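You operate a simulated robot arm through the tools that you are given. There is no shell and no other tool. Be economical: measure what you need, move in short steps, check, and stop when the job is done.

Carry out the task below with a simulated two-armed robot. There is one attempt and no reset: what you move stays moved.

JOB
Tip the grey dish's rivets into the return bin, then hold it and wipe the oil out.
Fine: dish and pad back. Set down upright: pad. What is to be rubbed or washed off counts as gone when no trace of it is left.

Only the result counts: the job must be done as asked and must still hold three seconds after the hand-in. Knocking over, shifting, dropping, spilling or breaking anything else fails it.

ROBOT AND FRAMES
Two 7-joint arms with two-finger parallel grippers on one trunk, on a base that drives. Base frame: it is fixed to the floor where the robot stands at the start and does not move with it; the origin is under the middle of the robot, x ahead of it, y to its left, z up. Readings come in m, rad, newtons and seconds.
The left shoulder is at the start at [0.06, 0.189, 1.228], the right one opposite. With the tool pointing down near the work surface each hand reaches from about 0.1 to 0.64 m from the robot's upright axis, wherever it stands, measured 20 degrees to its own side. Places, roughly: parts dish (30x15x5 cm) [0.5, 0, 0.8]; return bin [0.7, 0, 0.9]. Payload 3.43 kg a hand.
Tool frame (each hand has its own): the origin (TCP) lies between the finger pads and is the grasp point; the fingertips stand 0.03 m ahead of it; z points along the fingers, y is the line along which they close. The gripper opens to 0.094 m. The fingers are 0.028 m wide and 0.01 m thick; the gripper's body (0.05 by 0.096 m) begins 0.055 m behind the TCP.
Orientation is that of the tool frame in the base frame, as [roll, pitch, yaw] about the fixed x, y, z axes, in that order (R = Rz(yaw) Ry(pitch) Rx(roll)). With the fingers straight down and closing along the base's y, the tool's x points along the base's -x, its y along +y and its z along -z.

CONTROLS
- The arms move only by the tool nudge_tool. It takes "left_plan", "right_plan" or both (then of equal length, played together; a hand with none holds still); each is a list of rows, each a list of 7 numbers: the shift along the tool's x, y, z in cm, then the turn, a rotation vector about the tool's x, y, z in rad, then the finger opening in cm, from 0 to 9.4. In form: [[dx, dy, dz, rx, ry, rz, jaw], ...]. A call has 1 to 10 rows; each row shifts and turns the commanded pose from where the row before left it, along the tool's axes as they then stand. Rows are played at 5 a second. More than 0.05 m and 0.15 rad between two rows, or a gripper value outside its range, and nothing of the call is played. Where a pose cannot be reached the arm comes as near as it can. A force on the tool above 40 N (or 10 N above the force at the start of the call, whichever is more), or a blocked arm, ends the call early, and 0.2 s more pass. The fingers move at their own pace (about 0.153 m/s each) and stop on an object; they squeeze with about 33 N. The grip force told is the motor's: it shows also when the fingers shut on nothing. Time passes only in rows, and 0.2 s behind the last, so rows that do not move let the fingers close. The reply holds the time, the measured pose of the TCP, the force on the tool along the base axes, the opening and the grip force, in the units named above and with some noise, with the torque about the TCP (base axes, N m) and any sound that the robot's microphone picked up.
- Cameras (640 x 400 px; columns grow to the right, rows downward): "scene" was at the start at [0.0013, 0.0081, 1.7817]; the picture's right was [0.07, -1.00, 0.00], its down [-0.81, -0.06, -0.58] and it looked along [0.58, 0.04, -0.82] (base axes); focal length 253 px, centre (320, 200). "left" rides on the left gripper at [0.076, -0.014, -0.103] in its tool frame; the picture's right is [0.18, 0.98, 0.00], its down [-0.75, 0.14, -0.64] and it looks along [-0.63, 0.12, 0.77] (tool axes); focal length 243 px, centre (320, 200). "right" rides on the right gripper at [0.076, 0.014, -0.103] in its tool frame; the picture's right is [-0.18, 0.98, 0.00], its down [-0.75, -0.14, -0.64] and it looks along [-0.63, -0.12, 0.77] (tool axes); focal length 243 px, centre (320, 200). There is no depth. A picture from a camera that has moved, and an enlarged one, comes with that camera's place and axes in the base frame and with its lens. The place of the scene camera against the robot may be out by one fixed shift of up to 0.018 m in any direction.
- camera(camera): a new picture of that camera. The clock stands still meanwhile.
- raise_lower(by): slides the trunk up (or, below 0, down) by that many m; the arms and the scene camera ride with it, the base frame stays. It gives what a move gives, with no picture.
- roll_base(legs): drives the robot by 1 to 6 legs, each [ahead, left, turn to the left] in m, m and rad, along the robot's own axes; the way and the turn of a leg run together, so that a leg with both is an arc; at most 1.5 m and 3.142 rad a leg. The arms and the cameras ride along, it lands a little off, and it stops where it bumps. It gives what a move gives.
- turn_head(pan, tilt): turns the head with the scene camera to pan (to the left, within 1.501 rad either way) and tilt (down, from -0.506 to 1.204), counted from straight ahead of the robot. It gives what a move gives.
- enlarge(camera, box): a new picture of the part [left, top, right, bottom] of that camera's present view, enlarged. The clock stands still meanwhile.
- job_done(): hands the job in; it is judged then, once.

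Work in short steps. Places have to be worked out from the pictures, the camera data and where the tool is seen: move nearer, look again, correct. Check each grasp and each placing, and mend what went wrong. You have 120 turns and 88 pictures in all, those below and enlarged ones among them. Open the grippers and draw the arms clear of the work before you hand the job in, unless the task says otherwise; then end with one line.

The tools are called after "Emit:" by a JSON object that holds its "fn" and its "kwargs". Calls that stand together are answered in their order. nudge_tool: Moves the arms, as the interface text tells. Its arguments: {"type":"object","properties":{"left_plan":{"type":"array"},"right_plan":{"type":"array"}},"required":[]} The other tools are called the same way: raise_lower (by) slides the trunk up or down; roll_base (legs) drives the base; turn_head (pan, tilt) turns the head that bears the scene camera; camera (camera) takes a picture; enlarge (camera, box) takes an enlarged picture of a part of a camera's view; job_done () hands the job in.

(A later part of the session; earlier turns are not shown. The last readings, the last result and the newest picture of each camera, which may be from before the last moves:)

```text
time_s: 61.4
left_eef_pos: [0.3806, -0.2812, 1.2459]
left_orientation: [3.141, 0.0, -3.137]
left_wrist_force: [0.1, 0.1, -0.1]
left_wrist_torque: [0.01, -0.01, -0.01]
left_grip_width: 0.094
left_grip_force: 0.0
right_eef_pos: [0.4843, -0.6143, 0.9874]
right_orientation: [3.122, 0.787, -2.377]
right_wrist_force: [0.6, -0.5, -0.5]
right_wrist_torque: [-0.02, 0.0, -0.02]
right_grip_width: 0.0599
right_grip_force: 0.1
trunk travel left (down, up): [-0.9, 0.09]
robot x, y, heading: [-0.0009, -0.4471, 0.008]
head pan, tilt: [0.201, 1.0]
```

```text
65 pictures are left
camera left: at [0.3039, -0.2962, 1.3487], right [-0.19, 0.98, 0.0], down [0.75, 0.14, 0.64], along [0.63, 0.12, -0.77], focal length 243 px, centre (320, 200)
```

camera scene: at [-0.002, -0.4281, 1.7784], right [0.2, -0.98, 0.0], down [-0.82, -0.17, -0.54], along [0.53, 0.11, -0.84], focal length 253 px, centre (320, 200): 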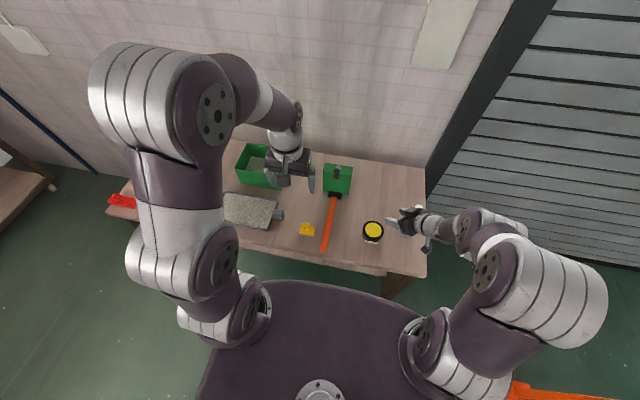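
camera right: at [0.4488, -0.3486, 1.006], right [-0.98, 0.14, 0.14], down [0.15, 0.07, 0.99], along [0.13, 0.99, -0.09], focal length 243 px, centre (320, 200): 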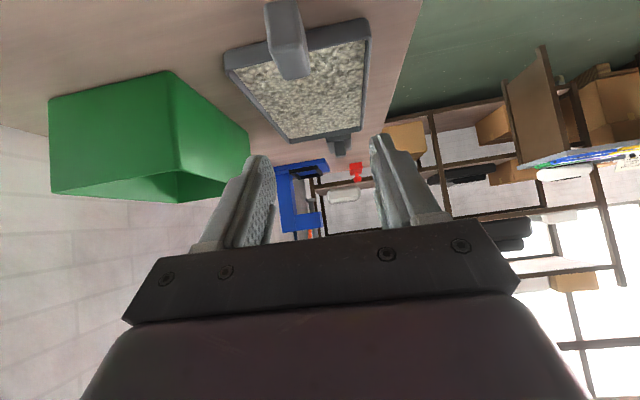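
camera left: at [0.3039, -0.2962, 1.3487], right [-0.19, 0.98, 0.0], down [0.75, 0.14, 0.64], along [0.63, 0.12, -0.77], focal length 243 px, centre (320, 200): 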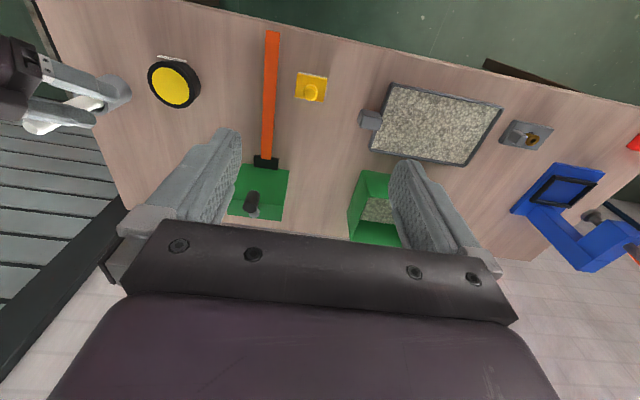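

The retract was refused so the hand swept lower than planned; I check the right-end item it now hovers near.

Emit:
{"fn": "enlarge", "kwargs": {"camera": "left", "box": [0, 0, 240, 150]}}

Emit:
{"fn": "enlarge", "kwargs": {"camera": "scene", "box": [280, 160, 440, 260]}}

```text
2.67 times, centred on (120, 75) of left
camera zoom: at [0.3039, -0.2962, 1.3487], right [-0.19, 0.98, 0.0], down [0.75, 0.14, 0.64], along [0.63, 0.12, -0.77], focal length 647 px, centre (853, 533)
```

zoom: 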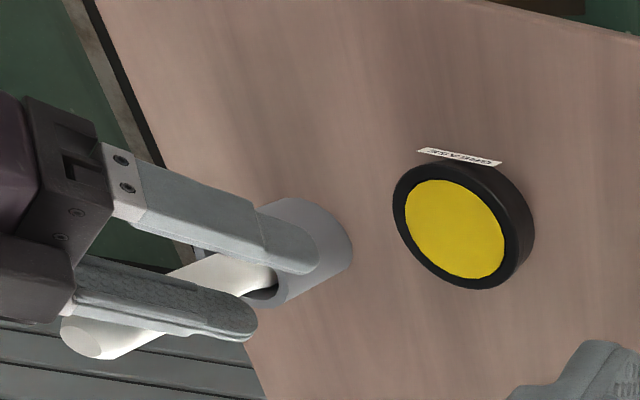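

```text
4.00 times, centred on (360, 210) of scene
camera zoom: at [-0.002, -0.4281, 1.7784], right [0.2, -0.98, 0.0], down [-0.82, -0.17, -0.54], along [0.53, 0.11, -0.84], focal length 1013 px, centre (160, 160)
```

zoom: 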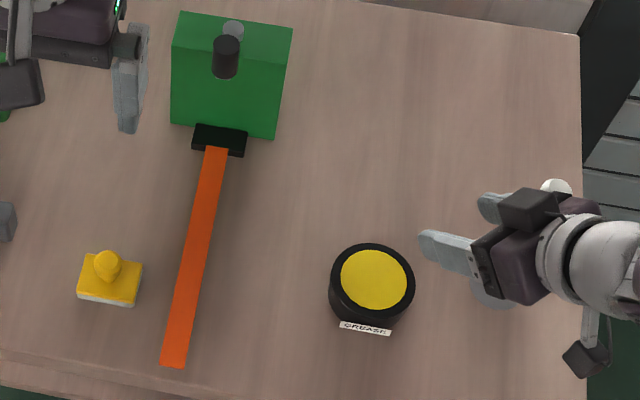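

The cup with the white stick looks undisturbed under the fingers. I raise the right hand straight up 15 cm.

Emit:
{"fn": "nudge_tool", "kwargs": {"right_plan": [[-2.1, 0, -2.1, 0, 0, 0, 6], [-2.1, 0, -2.1, 0, 0, 0, 6], [-2.1, 0, -2.1, 0, 0, 0, 6], [-2.1, 0, -2.1, 0, 0, 0, 6], [-2.1, 0, -2.1, 0, 0, 0, 6]]}}

Emit:
{"fn": "enlarge", "kwargs": {"camera": "scene", "box": [280, 160, 440, 260]}}

```text
time_s: 62.6
left_eef_pos: [0.3788, -0.2808, 1.2468]
left_orientation: [-3.142, 0.001, -3.136]
left_wrist_force: [0.0, 0.1, 0.2]
left_wrist_torque: [0.0, 0.04, -0.01]
left_grip_width: 0.094
left_grip_force: 0.1
right_eef_pos: [0.4857, -0.6157, 1.1367]
right_orientation: [3.125, 0.788, -2.377]
right_wrist_force: [0.3, -0.6, -0.6]
right_wrist_torque: [0.0, 0.0, 0.0]
right_grip_width: 0.0599
right_grip_force: 0.0
trunk travel left (down, up): [-0.9, 0.09]
robot x, y, heading: [-0.0012, -0.4438, 0.005]
head pan, tilt: [0.201, 1.0]
```

```text
4.00 times, centred on (360, 210) of scene
camera zoom: at [-0.0031, -0.4275, 1.7783], right [0.2, -0.98, 0.0], down [-0.82, -0.17, -0.54], along [0.53, 0.11, -0.84], focal length 1013 px, centre (160, 160)
```

zoom: 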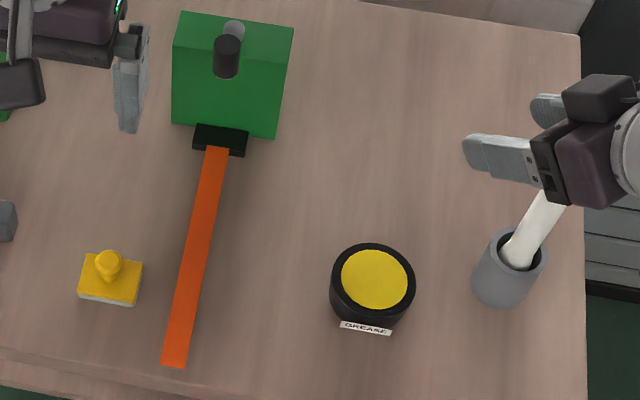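

Both cameras place the pad's knob at about (0.444, −0.283, ~0.865). I lower the left hand above it.

Emit:
{"fn": "nudge_tool", "kwargs": {"left_plan": [[-2, 0, 4, 0, 0, 0, 6], [-2, 0, 4, 0, 0, 0, 6], [-2.5, 0, 4, 0, 0, 0, 6], [0, 0, 4, 0, 0, 0, 6], [0, 0, 4, 0, 0, 0, 6], [0, 0, 4, 0, 0, 0, 6], [0, 0, 4, 0, 0, 0, 6], [0, 0, 2.5, 0, 0, 0, 6]]}}

Emit:
{"fn": "camera", "kwargs": {"camera": "left"}}

```text
time_s: 64.4
left_eef_pos: [0.4458, -0.2803, 0.942]
left_orientation: [3.141, 0.001, -3.135]
left_wrist_force: [0.3, 0.4, -0.2]
left_wrist_torque: [-0.01, 0.0, 0.03]
left_grip_width: 0.0601
left_grip_force: 0.1
right_eef_pos: [0.4861, -0.616, 1.1342]
right_orientation: [3.123, 0.786, -2.378]
right_wrist_force: [0.0, -0.4, 0.1]
right_wrist_torque: [0.02, 0.03, 0.02]
right_grip_width: 0.0599
right_grip_force: 0.0
trunk travel left (down, up): [-0.9, 0.09]
robot x, y, heading: [-0.0025, -0.4446, 0.008]
head pan, tilt: [0.201, 1.0]
```

```text
61 pictures are left
camera left: at [0.3689, -0.2963, 1.0437], right [-0.19, 0.98, 0.0], down [0.75, 0.14, 0.64], along [0.63, 0.12, -0.77], focal length 243 px, centre (320, 200)
```

left: 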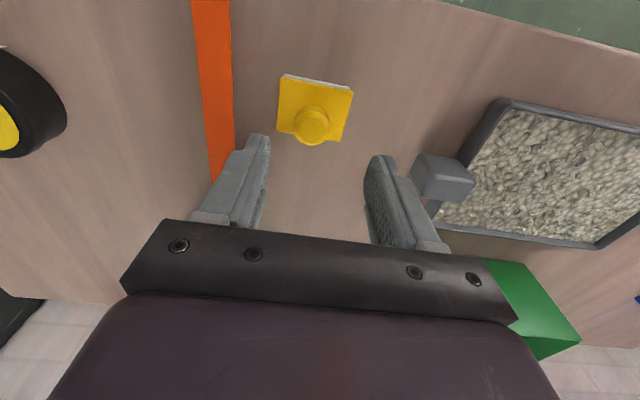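

Knob is at ≈(0.440, −0.288). Correct and descend, narrowing the jaws to 4.4 cm.

Emit:
{"fn": "nudge_tool", "kwargs": {"left_plan": [[0.5, -0.7, 2, 0, 0, 0, 4.4], [0, 0, 2.5, 0, 0, 0, 4.4], [0, 0, 2, 0, 0, 0, 4.4]]}}

Emit:
{"fn": "camera", "kwargs": {"camera": "left"}}

```text
time_s: 65.2
left_eef_pos: [0.4396, -0.2873, 0.8761]
left_orientation: [-3.141, 0.001, -3.135]
left_wrist_force: [0.2, -0.1, -0.2]
left_wrist_torque: [0.0, -0.02, 0.01]
left_grip_width: 0.0441
left_grip_force: 0.0
right_eef_pos: [0.4864, -0.6143, 1.1362]
right_orientation: [3.123, 0.787, -2.377]
right_wrist_force: [0.2, -0.5, -0.1]
right_wrist_torque: [0.02, 0.01, -0.03]
right_grip_width: 0.0599
right_grip_force: 0.0
trunk travel left (down, up): [-0.9, 0.09]
robot x, y, heading: [0.0028, -0.4446, 0.007]
head pan, tilt: [0.201, 1.0]
```

```text
60 pictures are left
camera left: at [0.3642, -0.303, 0.9784], right [-0.19, 0.98, 0.0], down [0.75, 0.14, 0.64], along [0.63, 0.12, -0.77], focal length 243 px, centre (320, 200)
```

left: 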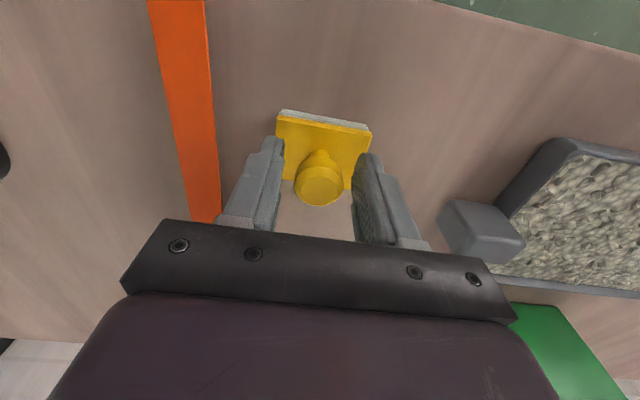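

Knob is centred between fingers. Lower slightly and close.

Emit:
{"fn": "nudge_tool", "kwargs": {"left_plan": [[-0.2, 0, 0.8, 0, 0, 0, 4.4], [0, 0, 0, 0, 0, 0, 0], [0, 0, 0, 0, 0, 0, 0], [0, 0, 0, 0, 0, 0, 0]]}}

```text
time_s: 66.2
left_eef_pos: [0.4422, -0.2878, 0.869]
left_orientation: [-3.141, -0.001, -3.137]
left_wrist_force: [0.4, 0.7, 1.9]
left_wrist_torque: [0.01, 0.01, -0.02]
left_grip_width: 0.0269
left_grip_force: 33.3
right_eef_pos: [0.4852, -0.6167, 1.1358]
right_orientation: [3.123, 0.789, -2.377]
right_wrist_force: [-0.1, 0.6, 0.7]
right_wrist_torque: [-0.01, -0.02, 0.01]
right_grip_width: 0.06
right_grip_force: 0.0
trunk travel left (down, up): [-0.9, 0.09]
robot x, y, heading: [0.0013, -0.4432, 0.007]
head pan, tilt: [0.201, 1.0]
```

Gripped (2.7 cm). Pad home pose: left TCP (0.442, −0.288, 0.869), yaw −3.137. Lift it high and check.

Emit:
{"fn": "nudge_tool", "kwargs": {"left_plan": [[0, 0, -2, 0, 0, 0, 0], [0, 0, -4, 0, 0, 0, 0], [0, 0, -4, 0, 0, 0, 0], [0, 0, -4, 0, 0, 0, 0], [0, 0, -4, 0, 0, 0, 0], [1, 0, -4, 0, 0, 0, 0], [2.5, 0, -4, 0, 0, 0, 0], [2.5, 0, -4, 0, 0, 0, 0]]}}

Emit:
{"fn": "camera", "kwargs": {"camera": "left"}}

```text
time_s: 68.0
left_eef_pos: [0.3814, -0.289, 1.1699]
left_orientation: [-3.14, 0.003, -3.136]
left_wrist_force: [0.0, 0.1, -0.7]
left_wrist_torque: [0.01, -0.02, 0.0]
left_grip_width: 0.0267
left_grip_force: 33.4
right_eef_pos: [0.4842, -0.6154, 1.1365]
right_orientation: [3.124, 0.788, -2.378]
right_wrist_force: [-0.1, 0.9, 0.2]
right_wrist_torque: [0.01, 0.01, -0.03]
right_grip_width: 0.06
right_grip_force: 0.1
trunk travel left (down, up): [-0.9, 0.09]
robot x, y, heading: [0.0032, -0.444, 0.006]
head pan, tilt: [0.201, 1.0]
```

```text
59 pictures are left
camera left: at [0.3036, -0.3041, 1.2719], right [-0.19, 0.98, 0.0], down [0.75, 0.14, 0.64], along [0.63, 0.12, -0.77], focal length 243 px, centre (320, 200)
```

left: 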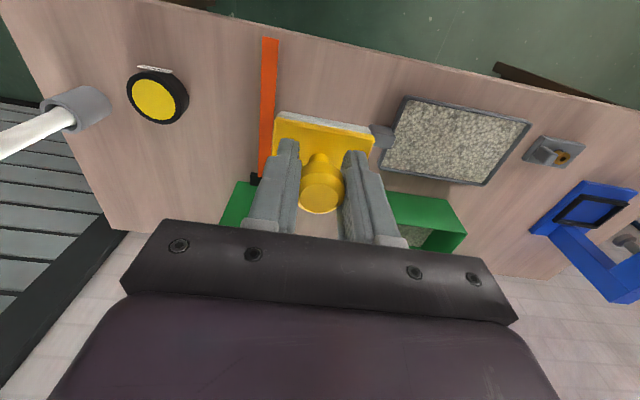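

Pad held. Now turn back to the grasp stance.

Emit:
{"fn": "roll_base", "kwargs": {"legs": [[0, 0, 0.782]]}}

Emit:
{"fn": "nudge_tool", "kwargs": {"right_plan": [[2.1, 0, 2.1, 0, 0, 0, 6], [2.1, 0, 2.1, 0, 0, 0, 6], [2.1, 0, 2.1, 0, 0, 0, 6], [2.1, 0, 2.1, 0, 0, 0, 6]]}}

Emit:
{"fn": "camera", "kwargs": {"camera": "right"}}

```text
time_s: 70.5
left_eef_pos: [0.159, -0.0646, 1.1687]
left_orientation: [3.142, 0.0, -2.348]
left_wrist_force: [-0.6, 0.1, -0.3]
left_wrist_torque: [-0.04, -0.03, -0.02]
left_grip_width: 0.0271
left_grip_force: 33.4
right_eef_pos: [0.4653, -0.2222, 1.1361]
right_orientation: [3.124, 0.787, -1.589]
right_wrist_force: [0.6, -0.9, -0.5]
right_wrist_torque: [-0.01, -0.01, -0.02]
right_grip_width: 0.0598
right_grip_force: 0.1
trunk travel left (down, up): [-0.9, 0.09]
robot x, y, heading: [0.0008, -0.4421, 0.791]
head pan, tilt: [0.201, 1.0]
```

```text
time_s: 71.5
left_eef_pos: [0.1608, -0.0636, 1.1692]
left_orientation: [-3.141, -0.001, -2.351]
left_wrist_force: [0.3, 0.8, -0.8]
left_wrist_torque: [-0.02, 0.01, 0.0]
left_grip_width: 0.0269
left_grip_force: 32.8
right_eef_pos: [0.4644, -0.2218, 1.0156]
right_orientation: [3.124, 0.788, -1.589]
right_wrist_force: [0.2, -0.7, 0.1]
right_wrist_torque: [0.03, 0.04, 0.01]
right_grip_width: 0.0601
right_grip_force: 0.0
trunk travel left (down, up): [-0.9, 0.09]
robot x, y, heading: [-0.0021, -0.4482, 0.79]
head pan, tilt: [0.201, 1.0]
```

```text
58 pictures are left
camera right: at [0.4502, -0.3476, 1.0352], right [-0.98, 0.14, 0.14], down [0.15, 0.08, 0.99], along [0.12, 0.99, -0.1], focal length 243 px, centre (320, 200)
```

right: 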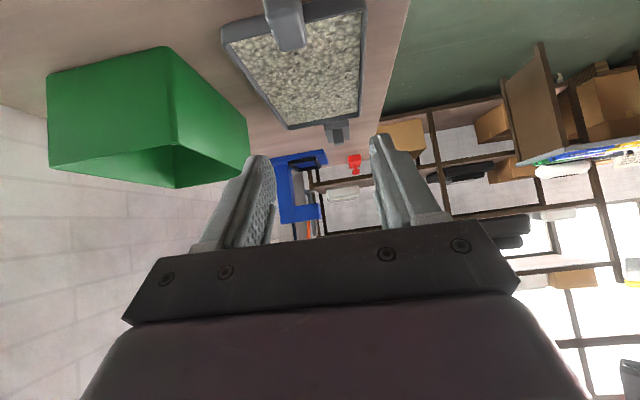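

Handle centre is about x=0.484. I go to a pre-grasp point 6 cm behind it along the fingers.

Emit:
{"fn": "nudge_tool", "kwargs": {"right_plan": [[2.3, -0.65, 3.1, 0, 0, 0, 6], [2.3, -0.65, 3.1, 0, 0, 0, 6], [2.4, -0.65, 3.1, 0, 0, 0, 6]]}}

Emit:
{"fn": "camera", "kwargs": {"camera": "right"}}

Emit:
{"fn": "turn_head", "kwargs": {"pan": 0.0, "tilt": 0.953}}

Emit:
{"fn": "enlarge", "kwargs": {"camera": "scene", "box": [280, 170, 400, 245]}}

```text
time_s: 72.3
left_eef_pos: [0.1596, -0.065, 1.1682]
left_orientation: [-3.141, 0.0, -2.348]
left_wrist_force: [-0.2, -0.1, -0.7]
left_wrist_torque: [0.0, 0.01, 0.01]
left_grip_width: 0.0267
left_grip_force: 32.6
right_eef_pos: [0.4821, -0.2041, 0.8987]
right_orientation: [3.125, 0.789, -1.59]
right_wrist_force: [-0.3, 0.4, 0.0]
right_wrist_torque: [0.01, 0.01, -0.03]
right_grip_width: 0.0602
right_grip_force: 0.0
trunk travel left (down, up): [-0.9, 0.09]
robot x, y, heading: [0.0024, -0.4443, 0.791]
head pan, tilt: [0.201, 1.0]
```

```text
57 pictures are left
camera right: at [0.4681, -0.3309, 0.9191], right [-0.98, 0.14, 0.14], down [0.15, 0.08, 0.99], along [0.12, 0.99, -0.1], focal length 243 px, centre (320, 200)
```

right: 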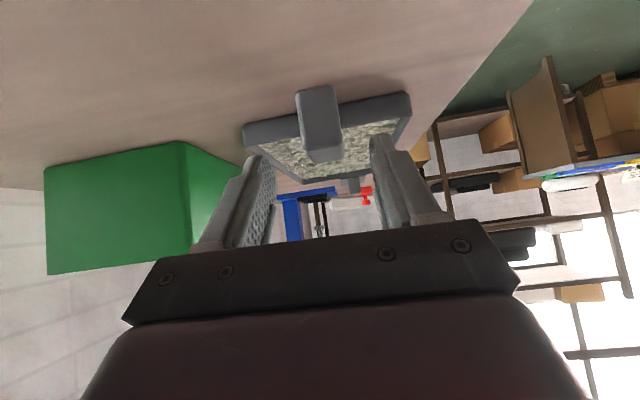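

```text
time_s: 73.0
left_eef_pos: [0.1601, -0.0633, 1.1677]
left_orientation: [-3.141, 0.0, -2.351]
left_wrist_force: [0.0, -0.2, -0.9]
left_wrist_torque: [0.0, 0.0, 0.01]
left_grip_width: 0.0268
left_grip_force: 32.8
right_eef_pos: [0.4813, -0.2053, 0.9013]
right_orientation: [3.125, 0.788, -1.589]
right_wrist_force: [-1.1, 0.7, 0.1]
right_wrist_torque: [-0.04, -0.01, -0.02]
right_grip_width: 0.0601
right_grip_force: 0.1
trunk travel left (down, up): [-0.9, 0.09]
robot x, y, heading: [0.003, -0.4472, 0.793]
head pan, tilt: [0.0, 0.953]
```

```text
5.33 times, centred on (340, 208) of scene
camera zoom: at [-0.0016, -0.4327, 1.7817], right [0.71, -0.7, 0.0], down [-0.57, -0.58, -0.58], along [0.41, 0.41, -0.82], focal length 1351 px, centre (213, 160)
```

zoom: 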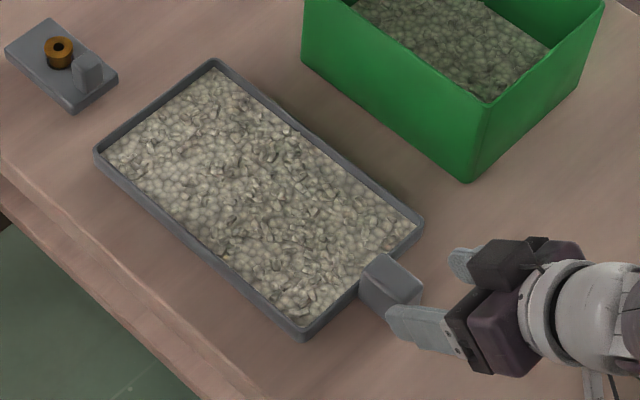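

Handle spans y −0.171…−0.125, z 0.825…0.866, centred on the fingers. I advance 6 cm along the fingers and close.

Emit:
{"fn": "nudge_tool", "kwargs": {"right_plan": [[0, 0, 2, 0, 0, 0, 6], [0, 0, 2, 0, 0, 0, 6], [0, 0, 2, 0, 0, 0, 6]]}}

Emit:
{"fn": "camera", "kwargs": {"camera": "right"}}

```text
time_s: 73.8
left_eef_pos: [0.1601, -0.0643, 1.1682]
left_orientation: [-3.141, 0.0, -2.35]
left_wrist_force: [1.0, -0.1, -0.7]
left_wrist_torque: [0.02, 0.02, 0.0]
left_grip_width: 0.027
left_grip_force: 32.6
right_eef_pos: [0.4813, -0.1608, 0.857]
right_orientation: [3.123, 0.788, -1.589]
right_wrist_force: [-1.1, 0.2, -0.2]
right_wrist_torque: [0.0, -0.02, 0.01]
right_grip_width: 0.0601
right_grip_force: 0.0
trunk travel left (down, up): [-0.9, 0.09]
robot x, y, heading: [-0.0037, -0.4429, 0.793]
head pan, tilt: [0.0, 0.953]
```

```text
55 pictures are left
camera right: at [0.4666, -0.2879, 0.8771], right [-0.98, 0.14, 0.14], down [0.15, 0.08, 0.99], along [0.12, 0.99, -0.1], focal length 243 px, centre (320, 200)
```

right: 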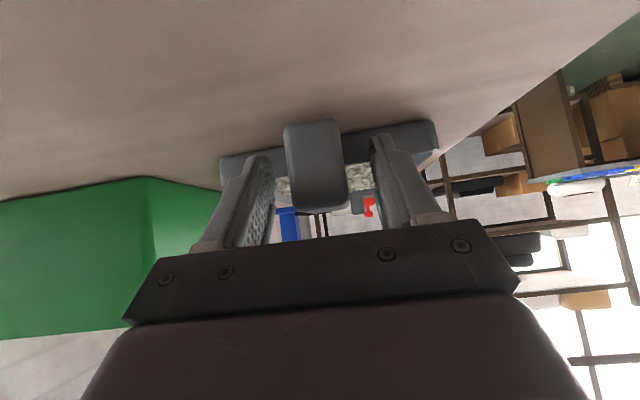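

Fingers straddle the handle. Close.

Emit:
{"fn": "nudge_tool", "kwargs": {"right_plan": [[0, 0, 0, 0, 0, 0, 0], [0, 0, 0, 0, 0, 0, 0], [0, 0, 0, 0, 0, 0, 0]]}}

```text
time_s: 74.6
left_eef_pos: [0.1601, -0.0647, 1.1686]
left_orientation: [3.141, 0.0, -2.35]
left_wrist_force: [0.2, -0.5, -1.4]
left_wrist_torque: [-0.04, 0.0, 0.01]
left_grip_width: 0.0265
left_grip_force: 32.8
right_eef_pos: [0.48, -0.1625, 0.8582]
right_orientation: [3.126, 0.787, -1.59]
right_wrist_force: [-1.8, 0.5, -0.3]
right_wrist_torque: [0.13, -0.07, 0.13]
right_grip_width: 0.0322
right_grip_force: 32.8
trunk travel left (down, up): [-0.9, 0.09]
robot x, y, heading: [0.0017, -0.442, 0.793]
head pan, tilt: [0.0, 0.953]
```

Gripped (3.2 cm). Dish home pose: right TCP (0.480, −0.1625, 0.858), rpy [3.126, 0.787, −1.590]. Test lift of 1.5 cm.

Emit:
{"fn": "nudge_tool", "kwargs": {"right_plan": [[-0.35, 0, -0.35, 0, 0, 0, 0], [-0.35, 0, -0.35, 0, 0, 0, 0], [-0.35, 0, -0.35, 0, 0, 0, 0], [0, 0, 0, 0, 0, 0, 0]]}}

Emit:
{"fn": "enlarge", "kwargs": {"camera": "scene", "box": [280, 170, 400, 245]}}

Emit:
{"fn": "camera", "kwargs": {"camera": "right"}}

```text
time_s: 75.6
left_eef_pos: [0.1605, -0.0641, 1.169]
left_orientation: [3.141, 0.001, -2.349]
left_wrist_force: [-0.3, -0.3, -0.9]
left_wrist_torque: [-0.01, 0.0, -0.01]
left_grip_width: 0.0269
left_grip_force: 33.3
right_eef_pos: [0.4819, -0.1623, 0.8729]
right_orientation: [3.125, 0.788, -1.591]
right_wrist_force: [-0.1, -0.1, -2.2]
right_wrist_torque: [-0.18, 0.0, -0.02]
right_grip_width: 0.0317
right_grip_force: 33.5
trunk travel left (down, up): [-0.9, 0.09]
robot x, y, heading: [0.0018, -0.4436, 0.79]
head pan, tilt: [0.0, 0.953]
```

```text
5.33 times, centred on (340, 208) of scene
camera zoom: at [-0.0011, -0.4325, 1.7817], right [0.71, -0.7, 0.0], down [-0.57, -0.58, -0.58], along [0.41, 0.41, -0.82], focal length 1351 px, centre (213, 160)
```

zoom: 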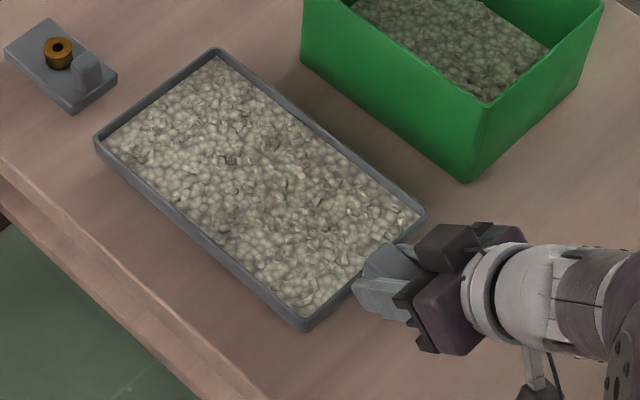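

```text
53 pictures are left
camera right: at [0.467, -0.2889, 0.8929], right [-0.98, 0.14, 0.14], down [0.15, 0.08, 0.99], along [0.12, 0.99, -0.1], focal length 243 px, centre (320, 200)
```

right: 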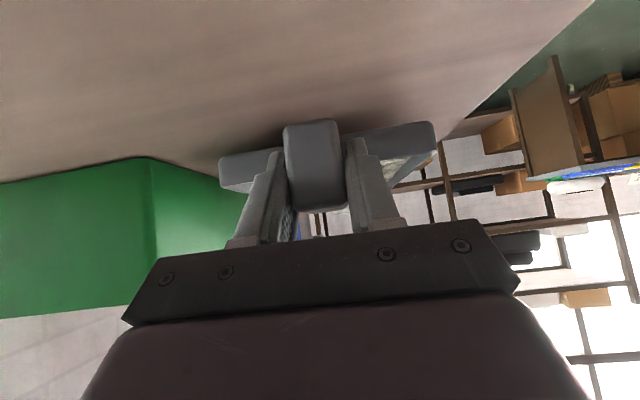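

The dish lifts level and is light (~2 N). Lift 22 cm smoothly.

Emit:
{"fn": "nudge_tool", "kwargs": {"right_plan": [[-1.2, 0, -1.2, 0, 0, 0, 0], [-2, 0, -2, 0, 0, 0, 0], [-2.2, 0, -2.2, 0, 0, 0, 0], [-2.2, 0, -2.2, 0, 0, 0, 0], [-2.2, 0, -2.2, 0, 0, 0, 0], [-2.2, 0, -2.2, 0, 0, 0, 0], [-2.2, 0, -2.2, 0, 0, 0, 0], [-1.2, 0, -1.2, 0, 0, 0, 0]]}}

Emit:
{"fn": "camera", "kwargs": {"camera": "scene"}}

```text
time_s: 77.4
left_eef_pos: [0.1598, -0.0641, 1.1686]
left_orientation: [3.141, -0.002, -2.349]
left_wrist_force: [0.4, 0.1, -0.4]
left_wrist_torque: [0.01, -0.01, 0.04]
left_grip_width: 0.0269
left_grip_force: 33.5
right_eef_pos: [0.4825, -0.1621, 1.0912]
right_orientation: [3.125, 0.788, -1.591]
right_wrist_force: [0.2, -0.2, -1.5]
right_wrist_torque: [-0.19, 0.0, -0.01]
right_grip_width: 0.032
right_grip_force: 33.4
trunk travel left (down, up): [-0.9, 0.09]
robot x, y, heading: [0.0008, -0.4457, 0.794]
head pan, tilt: [0.0, 0.953]
```

```text
52 pictures are left
camera scene: at [-0.0016, -0.4327, 1.7817], right [0.71, -0.7, 0.0], down [-0.57, -0.58, -0.58], along [0.41, 0.41, -0.82], focal length 253 px, centre (320, 200)
```

scene: 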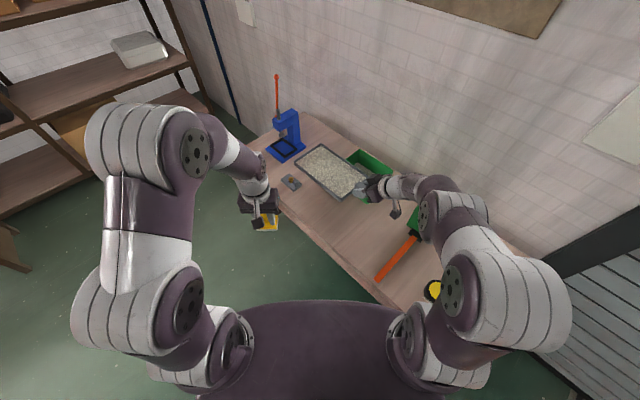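

Level and full. Raise the trunk for clearance, yaw the dish to point radially away from the robot and retract it slightly.

Emit:
{"fn": "raise_lower", "kwargs": {"by": 0.088}}

Emit:
{"fn": "nudge_tool", "kwargs": {"right_plan": [[0, 0, 0, 0.106, 0, 0.106, 0], [0.4, 0, -0.4, 0.106, 0, 0.106, 0], [0.8, 0, -0.8, 0.106, 0, 0.106, 0], [1.2, 0, -1.2, 0.106, 0, 0.106, 0], [1.2, 0, -1.2, 0.106, 0, 0.106, 0], [1.2, 0, -1.2, 0.02, 0, 0.02, 0], [1.2, 0, -1.2, 0, 0, 0, 0], [0.5, 0, -0.5, 0, 0, 0, 0]]}}

Emit:
{"fn": "camera", "kwargs": {"camera": "scene"}}

```text
time_s: 78.7
left_eef_pos: [0.1591, -0.0642, 1.2571]
left_orientation: [-3.141, 0.0, -2.35]
left_wrist_force: [-0.1, -0.5, -0.2]
left_wrist_torque: [0.03, 0.0, 0.03]
left_grip_width: 0.027
left_grip_force: 33.2
right_eef_pos: [0.4823, -0.1619, 1.1795]
right_orientation: [3.125, 0.786, -1.591]
right_wrist_force: [0.5, -0.6, -1.9]
right_wrist_torque: [-0.17, -0.02, 0.01]
right_grip_width: 0.0321
right_grip_force: 32.9
trunk travel left (down, up): [-0.988, 0.002]
robot x, y, heading: [-0.0009, -0.4447, 0.796]
head pan, tilt: [0.0, 0.953]
```

```text
time_s: 80.5
left_eef_pos: [0.1599, -0.065, 1.2567]
left_orientation: [-3.141, 0.001, -2.35]
left_wrist_force: [-0.9, 0.0, -1.1]
left_wrist_torque: [-0.01, -0.01, -0.03]
left_grip_width: 0.0269
left_grip_force: 33.0
right_eef_pos: [0.4605, -0.2555, 1.1828]
right_orientation: [3.11, 0.773, -2.315]
right_wrist_force: [0.1, -0.1, -1.1]
right_wrist_torque: [-0.1, 0.12, 0.03]
right_grip_width: 0.0321
right_grip_force: 33.2
right hand out of reach, approached as far as the arm can: row 5, 6, 8
trunk travel left (down, up): [-0.988, 0.002]
robot x, y, heading: [-0.0011, -0.4443, 0.79]
head pan, tilt: [0.0, 0.953]
```

```text
51 pictures are left
camera scene: at [-0.0014, -0.4328, 1.8697], right [0.71, -0.7, 0.0], down [-0.57, -0.58, -0.58], along [0.41, 0.41, -0.82], focal length 253 px, centre (320, 200)
```

scene: 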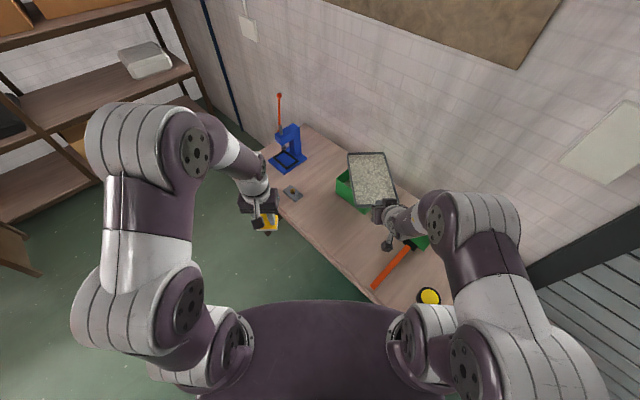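

Dish now points radially. Turn the base to face straight, then shift left so the dish is in line with the bin.

Emit:
{"fn": "roll_base", "kwargs": {"legs": [[0, 0, -0.79], [0, 0.6, 0]]}}

Emit:
{"fn": "camera", "kwargs": {"camera": "scene"}}

```text
time_s: 85.9
left_eef_pos: [0.3781, 0.3075, 1.2565]
left_orientation: [3.14, 0.0, -3.134]
left_wrist_force: [0.1, -1.3, -0.3]
left_wrist_torque: [0.03, -0.01, 0.02]
left_grip_width: 0.0269
left_grip_force: 32.7
right_eef_pos: [0.4574, -0.0418, 1.1824]
right_orientation: [3.108, 0.772, -3.101]
right_wrist_force: [0.1, 0.4, -0.3]
right_wrist_torque: [0.03, 0.15, 0.0]
right_grip_width: 0.0317
right_grip_force: 33.0
trunk travel left (down, up): [-0.988, 0.002]
robot x, y, heading: [-0.006, 0.1507, 0.006]
head pan, tilt: [0.0, 0.953]
```

```text
50 pictures are left
camera scene: at [-0.0012, 0.1527, 1.8697], right [0.01, -1.0, 0.0], down [-0.82, -0.01, -0.58], along [0.58, 0.01, -0.82], focal length 253 px, centre (320, 200)
```

scene: 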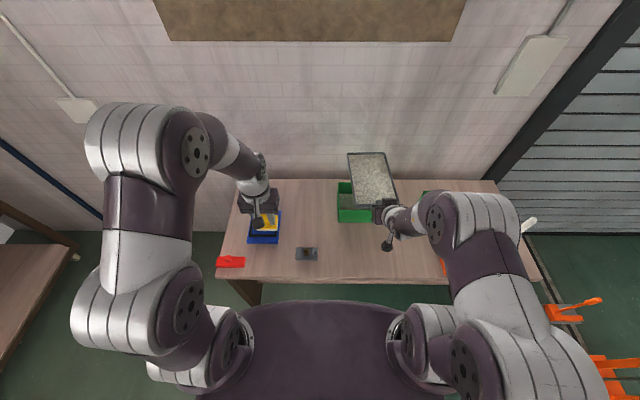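

Geometry: bin x 0.613–0.77, y −0.124…0.076, rim 0.93; dish tip now at x≈0.73 over it. Lower 4 cm and start tipping slowly in place.

Emit:
{"fn": "raise_lower", "kwargs": {"by": -0.04}}

Emit:
{"fn": "nudge_tool", "kwargs": {"right_plan": [[0, 0, 0, 0, 0.07, 0, 0], [0, 0, 0, 0, 0.07, 0, 0], [0, 0, 0, 0, 0.07, 0, 0], [0, 0, 0, 0, 0.07, 0, 0], [0, 0, 0, 0, 0.07, 0, 0], [0, 0, 0, 0, 0, 0, 0]]}}

Emit:
{"fn": "enlarge", "kwargs": {"camera": "scene", "box": [280, 130, 440, 230]}}

```text
time_s: 86.7
left_eef_pos: [0.3782, 0.3075, 1.2171]
left_orientation: [3.141, 0.001, -3.134]
left_wrist_force: [-0.7, 0.9, -0.9]
left_wrist_torque: [-0.01, 0.01, 0.01]
left_grip_width: 0.0271
left_grip_force: 32.9
right_eef_pos: [0.4556, -0.0399, 1.1415]
right_orientation: [3.11, 0.774, -3.1]
right_wrist_force: [-0.2, 0.1, -0.7]
right_wrist_torque: [-0.04, 0.17, 0.02]
right_grip_width: 0.0319
right_grip_force: 33.1
trunk travel left (down, up): [-0.948, 0.042]
robot x, y, heading: [-0.0041, 0.15, 0.006]
head pan, tilt: [0.0, 0.953]
```

```text
time_s: 88.1
left_eef_pos: [0.377, 0.3084, 1.2162]
left_orientation: [-3.141, 0.001, -3.135]
left_wrist_force: [0.0, 0.5, -1.0]
left_wrist_torque: [0.0, 0.02, -0.01]
left_grip_width: 0.0271
left_grip_force: 33.1
right_eef_pos: [0.4562, -0.0403, 1.1419]
right_orientation: [3.116, 0.422, -3.088]
right_wrist_force: [0.1, -0.2, -0.8]
right_wrist_torque: [0.0, 0.16, -0.04]
right_grip_width: 0.0321
right_grip_force: 32.9
trunk travel left (down, up): [-0.948, 0.042]
robot x, y, heading: [-0.004, 0.1464, 0.007]
head pan, tilt: [0.0, 0.953]
```

```text
4.00 times, centred on (360, 180) of scene
camera zoom: at [-0.0019, 0.1545, 1.8297], right [0.01, -1.0, 0.0], down [-0.81, -0.01, -0.58], along [0.58, 0.0, -0.81], focal length 1013 px, centre (160, 280)
```

zoom: 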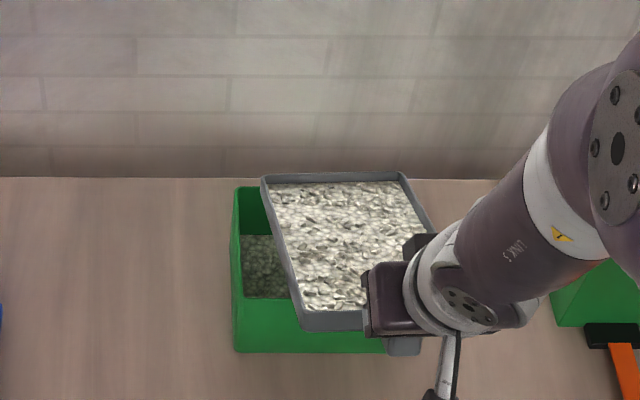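

Tip spans y −0.10…+0.05, inside the bin's width. Keep tipping slowly, moving the handle slightly forward.

Emit:
{"fn": "nudge_tool", "kwargs": {"right_plan": [[0, 0, 0, 0, 0.07, 0, 0], [0, 0, 0, 0, 0.07, 0, 0], [0, 0, 0, 0, 0.07, 0, 0], [-0.5, 0, 0, 0, 0.07, 0, 0], [-0.5, 0, 0, 0, 0.07, 0, 0], [-0.5, 0, 0, 0, 0.07, 0, 0], [0, 0, 0, 0, 0, 0, 0]]}}

Emit:
{"fn": "enlarge", "kwargs": {"camera": "scene", "box": [280, 130, 440, 230]}}

```text
time_s: 89.7
left_eef_pos: [0.3789, 0.3076, 1.2159]
left_orientation: [-3.142, -0.001, -3.136]
left_wrist_force: [0.3, -0.2, 0.0]
left_wrist_torque: [0.01, -0.02, 0.03]
left_grip_width: 0.0273
left_grip_force: 32.9
right_eef_pos: [0.4683, -0.0344, 1.1492]
right_orientation: [3.085, 0.294, -3.086]
right_wrist_force: [-0.1, 0.3, -0.7]
right_wrist_torque: [-0.02, 0.14, 0.01]
right_grip_width: 0.0318
right_grip_force: 32.8
right hand out of reach, approached as far as the arm can: row 2, 3, 4, 5, 6
trunk travel left (down, up): [-0.948, 0.042]
robot x, y, heading: [-0.0038, 0.1537, 0.009]
head pan, tilt: [0.0, 0.953]
```

```text
4.00 times, centred on (360, 180) of scene
camera zoom: at [-0.0011, 0.1546, 1.8297], right [0.01, -1.0, 0.0], down [-0.82, -0.01, -0.58], along [0.58, 0.0, -0.82], focal length 1013 px, centre (160, 280)
```

zoom: 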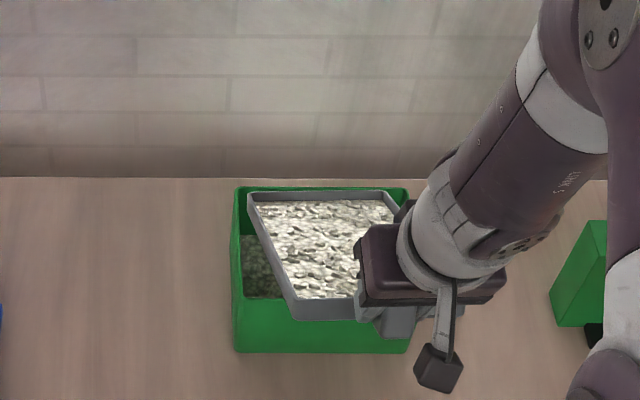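

Rivets still in place at ~0.48 rad tilt, but the arm hit a joint limit. I back the base 6 cm and extend the hand forward the same amount to free the wrist, then try more tilt.

Emit:
{"fn": "roll_base", "kwargs": {"legs": [[-0.06, 0, 0]]}}

Emit:
{"fn": "nudge_tool", "kwargs": {"right_plan": [[-2, 0, 0.6, 0, 0, 0, 0], [-2, 0, 0.6, 0, 0, 0, 0], [-2, 0, 0.6, 0, 0, 0, 0], [0, 0, 0, 0, 0.07, 0, 0], [0, 0, 0, 0, 0.07, 0, 0], [0, 0, 0, 0, 0.07, 0, 0]]}}

```text
time_s: 90.7
left_eef_pos: [0.3254, 0.3079, 1.2135]
left_orientation: [3.141, -0.006, -3.136]
left_wrist_force: [1.1, -0.2, -1.5]
left_wrist_torque: [0.01, 0.06, 0.01]
left_grip_width: 0.0269
left_grip_force: 33.1
right_eef_pos: [0.4185, -0.0342, 1.1469]
right_orientation: [3.085, 0.287, -3.086]
right_wrist_force: [0.4, 1.2, -0.7]
right_wrist_torque: [-0.04, 0.19, 0.01]
right_grip_width: 0.0317
right_grip_force: 32.8
trunk travel left (down, up): [-0.948, 0.042]
robot x, y, heading: [-0.0621, 0.1489, 0.011]
head pan, tilt: [0.0, 0.953]
```

```text
time_s: 92.1
left_eef_pos: [0.3201, 0.3079, 1.2176]
left_orientation: [3.141, -0.002, -3.134]
left_wrist_force: [0.4, 0.1, 0.0]
left_wrist_torque: [-0.01, -0.02, -0.03]
left_grip_width: 0.0264
left_grip_force: 33.1
right_eef_pos: [0.4718, -0.0309, 1.1503]
right_orientation: [3.089, 0.083, -3.073]
right_wrist_force: [-0.1, 0.2, -1.2]
right_wrist_torque: [-0.06, 0.14, 0.01]
right_grip_width: 0.032
right_grip_force: 33.0
trunk travel left (down, up): [-0.948, 0.042]
robot x, y, heading: [-0.0614, 0.1483, 0.008]
head pan, tilt: [0.0, 0.953]
```

That freed it; dish tilt is now ~0.69 rad. Check rivets.

Emit:
{"fn": "enlarge", "kwargs": {"camera": "scene", "box": [280, 130, 440, 230]}}

```text
4.00 times, centred on (360, 180) of scene
camera zoom: at [-0.0611, 0.1542, 1.8297], right [0.01, -1.0, 0.0], down [-0.81, -0.01, -0.58], along [0.58, 0.0, -0.81], focal length 1013 px, centre (160, 280)
```

zoom: 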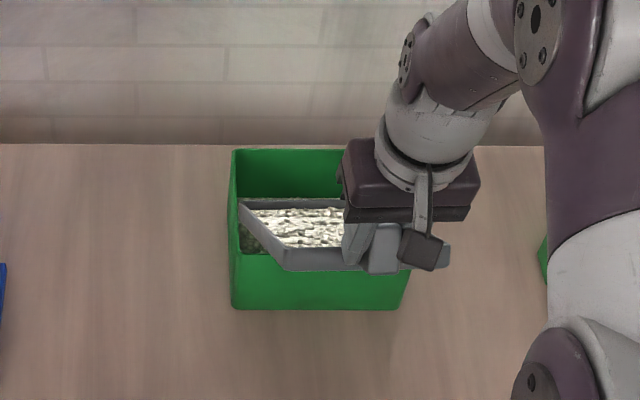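

Still holding; tip's left corner is close to the bin's left wall, so I shift right 1 cm and square up while tipping further and moving forward.

Emit:
{"fn": "nudge_tool", "kwargs": {"right_plan": [[-1, -0.7, 0, 0, 0.07, 0.03, 0], [-1.2, -0.7, 0, 0, 0.07, 0.03, 0], [-1.2, 0, 0, 0, 0.07, 0, 0], [-1.2, 0, 0, 0, 0.07, 0, 0], [0, 0, 0, 0, 0, 0, 0]]}}

Emit:
{"fn": "enlarge", "kwargs": {"camera": "scene", "box": [280, 130, 440, 230]}}

```text
time_s: 93.3
left_eef_pos: [0.3202, 0.3072, 1.2172]
left_orientation: [3.141, 0.001, -3.133]
left_wrist_force: [0.1, 0.0, -1.2]
left_wrist_torque: [0.02, 0.01, -0.02]
left_grip_width: 0.0272
left_grip_force: 32.6
right_eef_pos: [0.4744, -0.0405, 1.1314]
right_orientation: [3.088, -0.171, -3.12]
right_wrist_force: [3.0, 0.6, 1.4]
right_wrist_torque: [-0.2, -0.96, 0.24]
right_grip_width: 0.0319
right_grip_force: 33.1
right hand out of reach, approached as far as the arm can: row 3, 4
trunk travel left (down, up): [-0.948, 0.042]
robot x, y, heading: [-0.0648, 0.1497, 0.002]
head pan, tilt: [0.0, 0.953]
```

```text
4.00 times, centred on (360, 180) of scene
camera zoom: at [-0.0604, 0.1543, 1.8297], right [0.01, -1.0, 0.0], down [-0.82, -0.01, -0.58], along [0.58, 0.0, -0.82], focal length 1013 px, centre (160, 280)
```

zoom: 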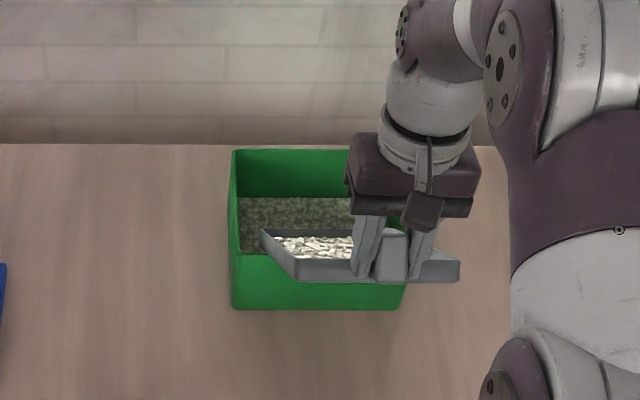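

The force shows the dish's underside touching the bin's front wall; raise the trunk at once.

Emit:
{"fn": "raise_lower", "kwargs": {"by": 0.04}}

Emit:
{"fn": "enlarge", "kwargs": {"camera": "scene", "box": [280, 130, 440, 230]}}

```text
time_s: 94.1
left_eef_pos: [0.3194, 0.3072, 1.2565]
left_orientation: [-3.142, 0.001, -3.134]
left_wrist_force: [0.0, 0.1, -0.3]
left_wrist_torque: [0.01, 0.0, 0.01]
left_grip_width: 0.027
left_grip_force: 33.0
right_eef_pos: [0.4737, -0.0409, 1.1717]
right_orientation: [3.089, -0.174, -3.118]
right_wrist_force: [-0.1, 0.1, -1.4]
right_wrist_torque: [-0.01, 0.09, 0.0]
right_grip_width: 0.0317
right_grip_force: 32.9
trunk travel left (down, up): [-0.988, 0.002]
robot x, y, heading: [-0.0616, 0.1518, 0.009]
head pan, tilt: [0.0, 0.953]
```

```text
4.00 times, centred on (360, 180) of scene
camera zoom: at [-0.0598, 0.1542, 1.8697], right [0.01, -1.0, 0.0], down [-0.82, -0.01, -0.58], along [0.58, 0.0, -0.82], focal length 1013 px, centre (160, 280)
```

zoom: 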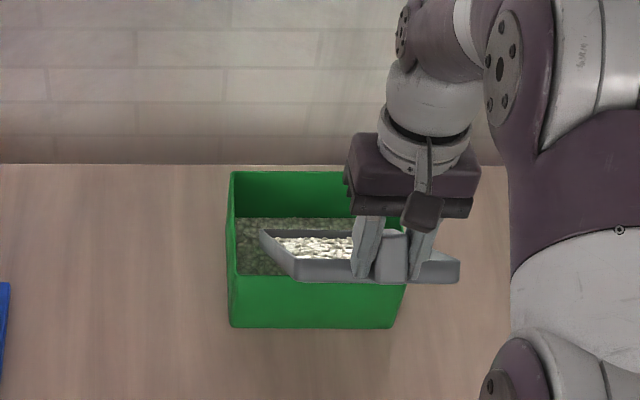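

Clear and bin unmoved; the rivets still cling at ~54°. I need a steeper tilt with the base closer: untilt slightly, drive ahead, then retract the hand while tilting.

Emit:
{"fn": "nudge_tool", "kwargs": {"right_plan": [[0, 0, 0, 0, -0.1, 0, 0], [0, 0, 0, 0, -0.1, 0, 0]]}}

Emit:
{"fn": "roll_base", "kwargs": {"legs": [[0.14, 0, 0]]}}

Emit:
{"fn": "nudge_tool", "kwargs": {"right_plan": [[1.2, 0, 0, 0, 0.05, 0, 0], [1.2, 0, 0, 0, 0.05, 0, 0], [1.2, 0, 0, 0, 0.05, 0, 0], [1.2, 0, 0, 0, 0.05, 0, 0], [1.2, 0, 0, 0, 0.05, 0, 0], [0.5, 0, 0, 0, 0.05, 0, 0]]}}

Emit:
{"fn": "enlarge", "kwargs": {"camera": "scene", "box": [280, 130, 440, 230]}}

```text
time_s: 94.7
left_eef_pos: [0.3171, 0.3081, 1.2574]
left_orientation: [-3.141, 0.0, -3.135]
left_wrist_force: [-0.2, -0.4, -0.6]
left_wrist_torque: [-0.03, 0.0, 0.0]
left_grip_width: 0.0269
left_grip_force: 33.1
right_eef_pos: [0.4733, -0.0405, 1.1705]
right_orientation: [3.087, 0.027, -3.132]
right_wrist_force: [0.0, 0.6, -0.2]
right_wrist_torque: [-0.01, 0.14, 0.01]
right_grip_width: 0.0317
right_grip_force: 33.8
trunk travel left (down, up): [-0.988, 0.002]
robot x, y, heading: [-0.062, 0.1473, 0.006]
head pan, tilt: [0.0, 0.953]
```

```text
time_s: 96.1
left_eef_pos: [0.4588, 0.3082, 1.2573]
left_orientation: [3.141, 0.003, -3.134]
left_wrist_force: [-0.8, 0.2, 0.2]
left_wrist_torque: [-0.01, -0.01, 0.0]
left_grip_width: 0.027
left_grip_force: 33.0
right_eef_pos: [0.6144, -0.0405, 1.1727]
right_orientation: [3.087, 0.029, -3.129]
right_wrist_force: [-0.4, 0.3, -1.5]
right_wrist_torque: [-0.02, 0.1, -0.05]
right_grip_width: 0.0318
right_grip_force: 33.0
trunk travel left (down, up): [-0.988, 0.002]
robot x, y, heading: [0.0779, 0.15, 0.006]
head pan, tilt: [0.0, 0.953]
```

```text
time_s: 97.5
left_eef_pos: [0.4608, 0.3081, 1.2569]
left_orientation: [3.141, 0.0, -3.135]
left_wrist_force: [0.2, 0.3, 0.0]
left_wrist_torque: [0.03, 0.03, 0.0]
left_grip_width: 0.0269
left_grip_force: 33.1
right_eef_pos: [0.5513, -0.0403, 1.1767]
right_orientation: [3.085, -0.275, -3.112]
right_wrist_force: [-0.8, -0.3, -0.6]
right_wrist_torque: [-0.01, 0.09, -0.01]
right_grip_width: 0.0319
right_grip_force: 33.3
trunk travel left (down, up): [-0.988, 0.002]
robot x, y, heading: [0.0823, 0.154, 0.007]
head pan, tilt: [0.0, 0.953]
```

```text
4.00 times, centred on (360, 180) of scene
camera zoom: at [0.0823, 0.1552, 1.8697], right [0.01, -1.0, 0.0], down [-0.82, -0.01, -0.58], along [0.58, 0.0, -0.82], focal length 1013 px, centre (160, 280)
```

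zoom: 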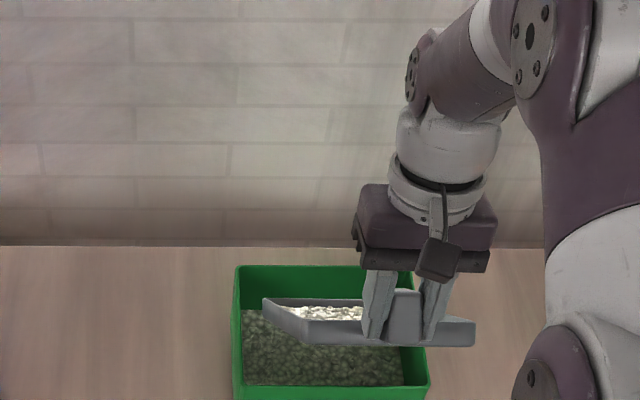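

At 61° some still remain. Drive another 5 cm and tilt more.

Emit:
{"fn": "roll_base", "kwargs": {"legs": [[0.06, 0, 0]]}}

Emit:
{"fn": "nudge_tool", "kwargs": {"right_plan": [[0.3, 0, 0, 0, 0.06, 0, 0], [0.3, 0, 0, 0, 0.06, 0, 0], [0.3, 0, 0, 0, 0.06, 0, 0], [0, 0, 0, 0, 0, 0, 0]]}}

Emit:
{"fn": "camera", "kwargs": {"camera": "scene"}}

Emit:
{"fn": "camera", "kwargs": {"camera": "right"}}

```text
time_s: 98.5
left_eef_pos: [0.5145, 0.3076, 1.2594]
left_orientation: [3.14, 0.005, -3.134]
left_wrist_force: [0.4, -0.3, -0.6]
left_wrist_torque: [0.0, 0.01, 0.02]
left_grip_width: 0.0271
left_grip_force: 33.3
right_eef_pos: [0.6056, -0.0412, 1.1797]
right_orientation: [3.085, -0.265, -3.114]
right_wrist_force: [-0.5, 0.4, -0.5]
right_wrist_torque: [0.03, 0.06, 0.02]
right_grip_width: 0.0321
right_grip_force: 33.0
trunk travel left (down, up): [-0.988, 0.002]
robot x, y, heading: [0.1418, 0.1515, 0.007]
head pan, tilt: [0.0, 0.953]
```

```text
time_s: 99.5
left_eef_pos: [0.5204, 0.3088, 1.2575]
left_orientation: [-3.141, 0.0, -3.136]
left_wrist_force: [-0.4, 0.4, -0.4]
left_wrist_torque: [0.0, 0.02, -0.02]
left_grip_width: 0.027
left_grip_force: 32.8
right_eef_pos: [0.5589, -0.0385, 1.1549]
right_orientation: [3.081, -0.452, -3.103]
right_wrist_force: [0.0, -0.4, -1.6]
right_wrist_torque: [0.0, 0.03, 0.02]
right_grip_width: 0.032
right_grip_force: 33.4
right hand out of reach, approached as far as the arm can: row 1, 2, 3
trunk travel left (down, up): [-0.988, 0.002]
robot x, y, heading: [0.1349, 0.1519, 0.004]
head pan, tilt: [0.0, 0.953]
```

```text
43 pictures are left
camera scene: at [0.1423, 0.1559, 1.8697], right [0.01, -1.0, 0.0], down [-0.82, -0.01, -0.58], along [0.58, 0.0, -0.82], focal length 253 px, centre (320, 200)
```

scene: 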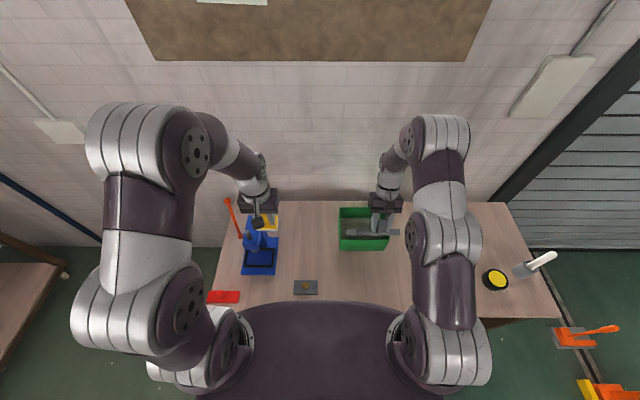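

```text
42 pictures are left
camera right: at [0.537, -0.0315, 1.2826], right [0.15, 0.99, -0.03], down [0.96, -0.14, 0.24], along [0.23, -0.06, -0.97], focal length 243 px, centre (320, 200)
```

right: 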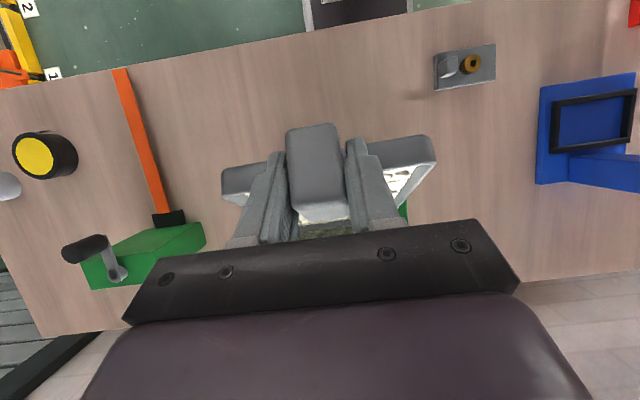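

Dish tilt ≈71°. Look closely into it.

Emit:
{"fn": "enlarge", "kwargs": {"camera": "scene", "box": [325, 190, 421, 250]}}

```text
6.67 times, centred on (373, 220) of scene
camera zoom: at [0.1423, 0.1559, 1.8697], right [0.01, -1.0, 0.0], down [-0.82, -0.01, -0.58], along [0.58, 0.0, -0.82], focal length 1688 px, centre (-33, 67)
```

zoom: 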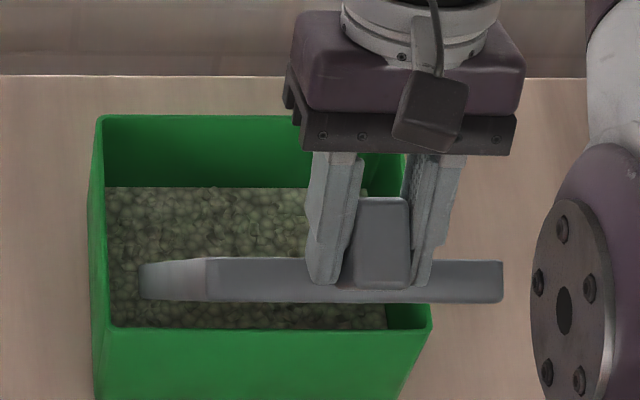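

The view into the dish is blocked. I untilt a little to see whether it has emptied.

Emit:
{"fn": "nudge_tool", "kwargs": {"right_plan": [[-0.5, 0, -0.5, 0, -0.08, 0, 0], [-0.5, 0, -0.5, 0, -0.08, 0, 0], [-0.5, 0, -0.3, 0, -0.08, 0, 0], [-0.5, 0, 0, 0, -0.08, 0, 0], [0, 0, 0, 0, -0.08, 0, 0], [0, 0, 0, 0, 0, 0, 0]]}}

Emit:
{"fn": "enlarge", "kwargs": {"camera": "scene", "box": [325, 180, 421, 240]}}

```text
time_s: 100.8
left_eef_pos: [0.5202, 0.3097, 1.2571]
left_orientation: [-3.14, -0.001, -3.136]
left_wrist_force: [0.4, -0.1, -0.1]
left_wrist_torque: [0.04, 0.05, 0.02]
left_grip_width: 0.027
left_grip_force: 32.9
right_eef_pos: [0.5823, -0.0399, 1.161]
right_orientation: [3.088, -0.051, -3.124]
right_wrist_force: [0.3, -0.2, -1.4]
right_wrist_torque: [-0.01, 0.12, 0.01]
right_grip_width: 0.032
right_grip_force: 32.9
trunk travel left (down, up): [-0.988, 0.002]
robot x, y, heading: [0.1417, 0.1535, 0.005]
head pan, tilt: [0.0, 0.953]
```

```text
6.67 times, centred on (373, 210) of scene
camera zoom: at [0.1408, 0.1556, 1.8697], right [0.01, -1.0, 0.0], down [-0.82, -0.01, -0.58], along [0.58, 0.0, -0.82], focal length 1688 px, centre (-33, 133)
```

zoom: 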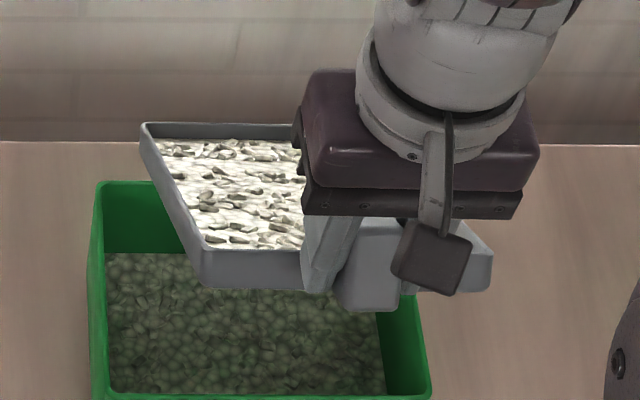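

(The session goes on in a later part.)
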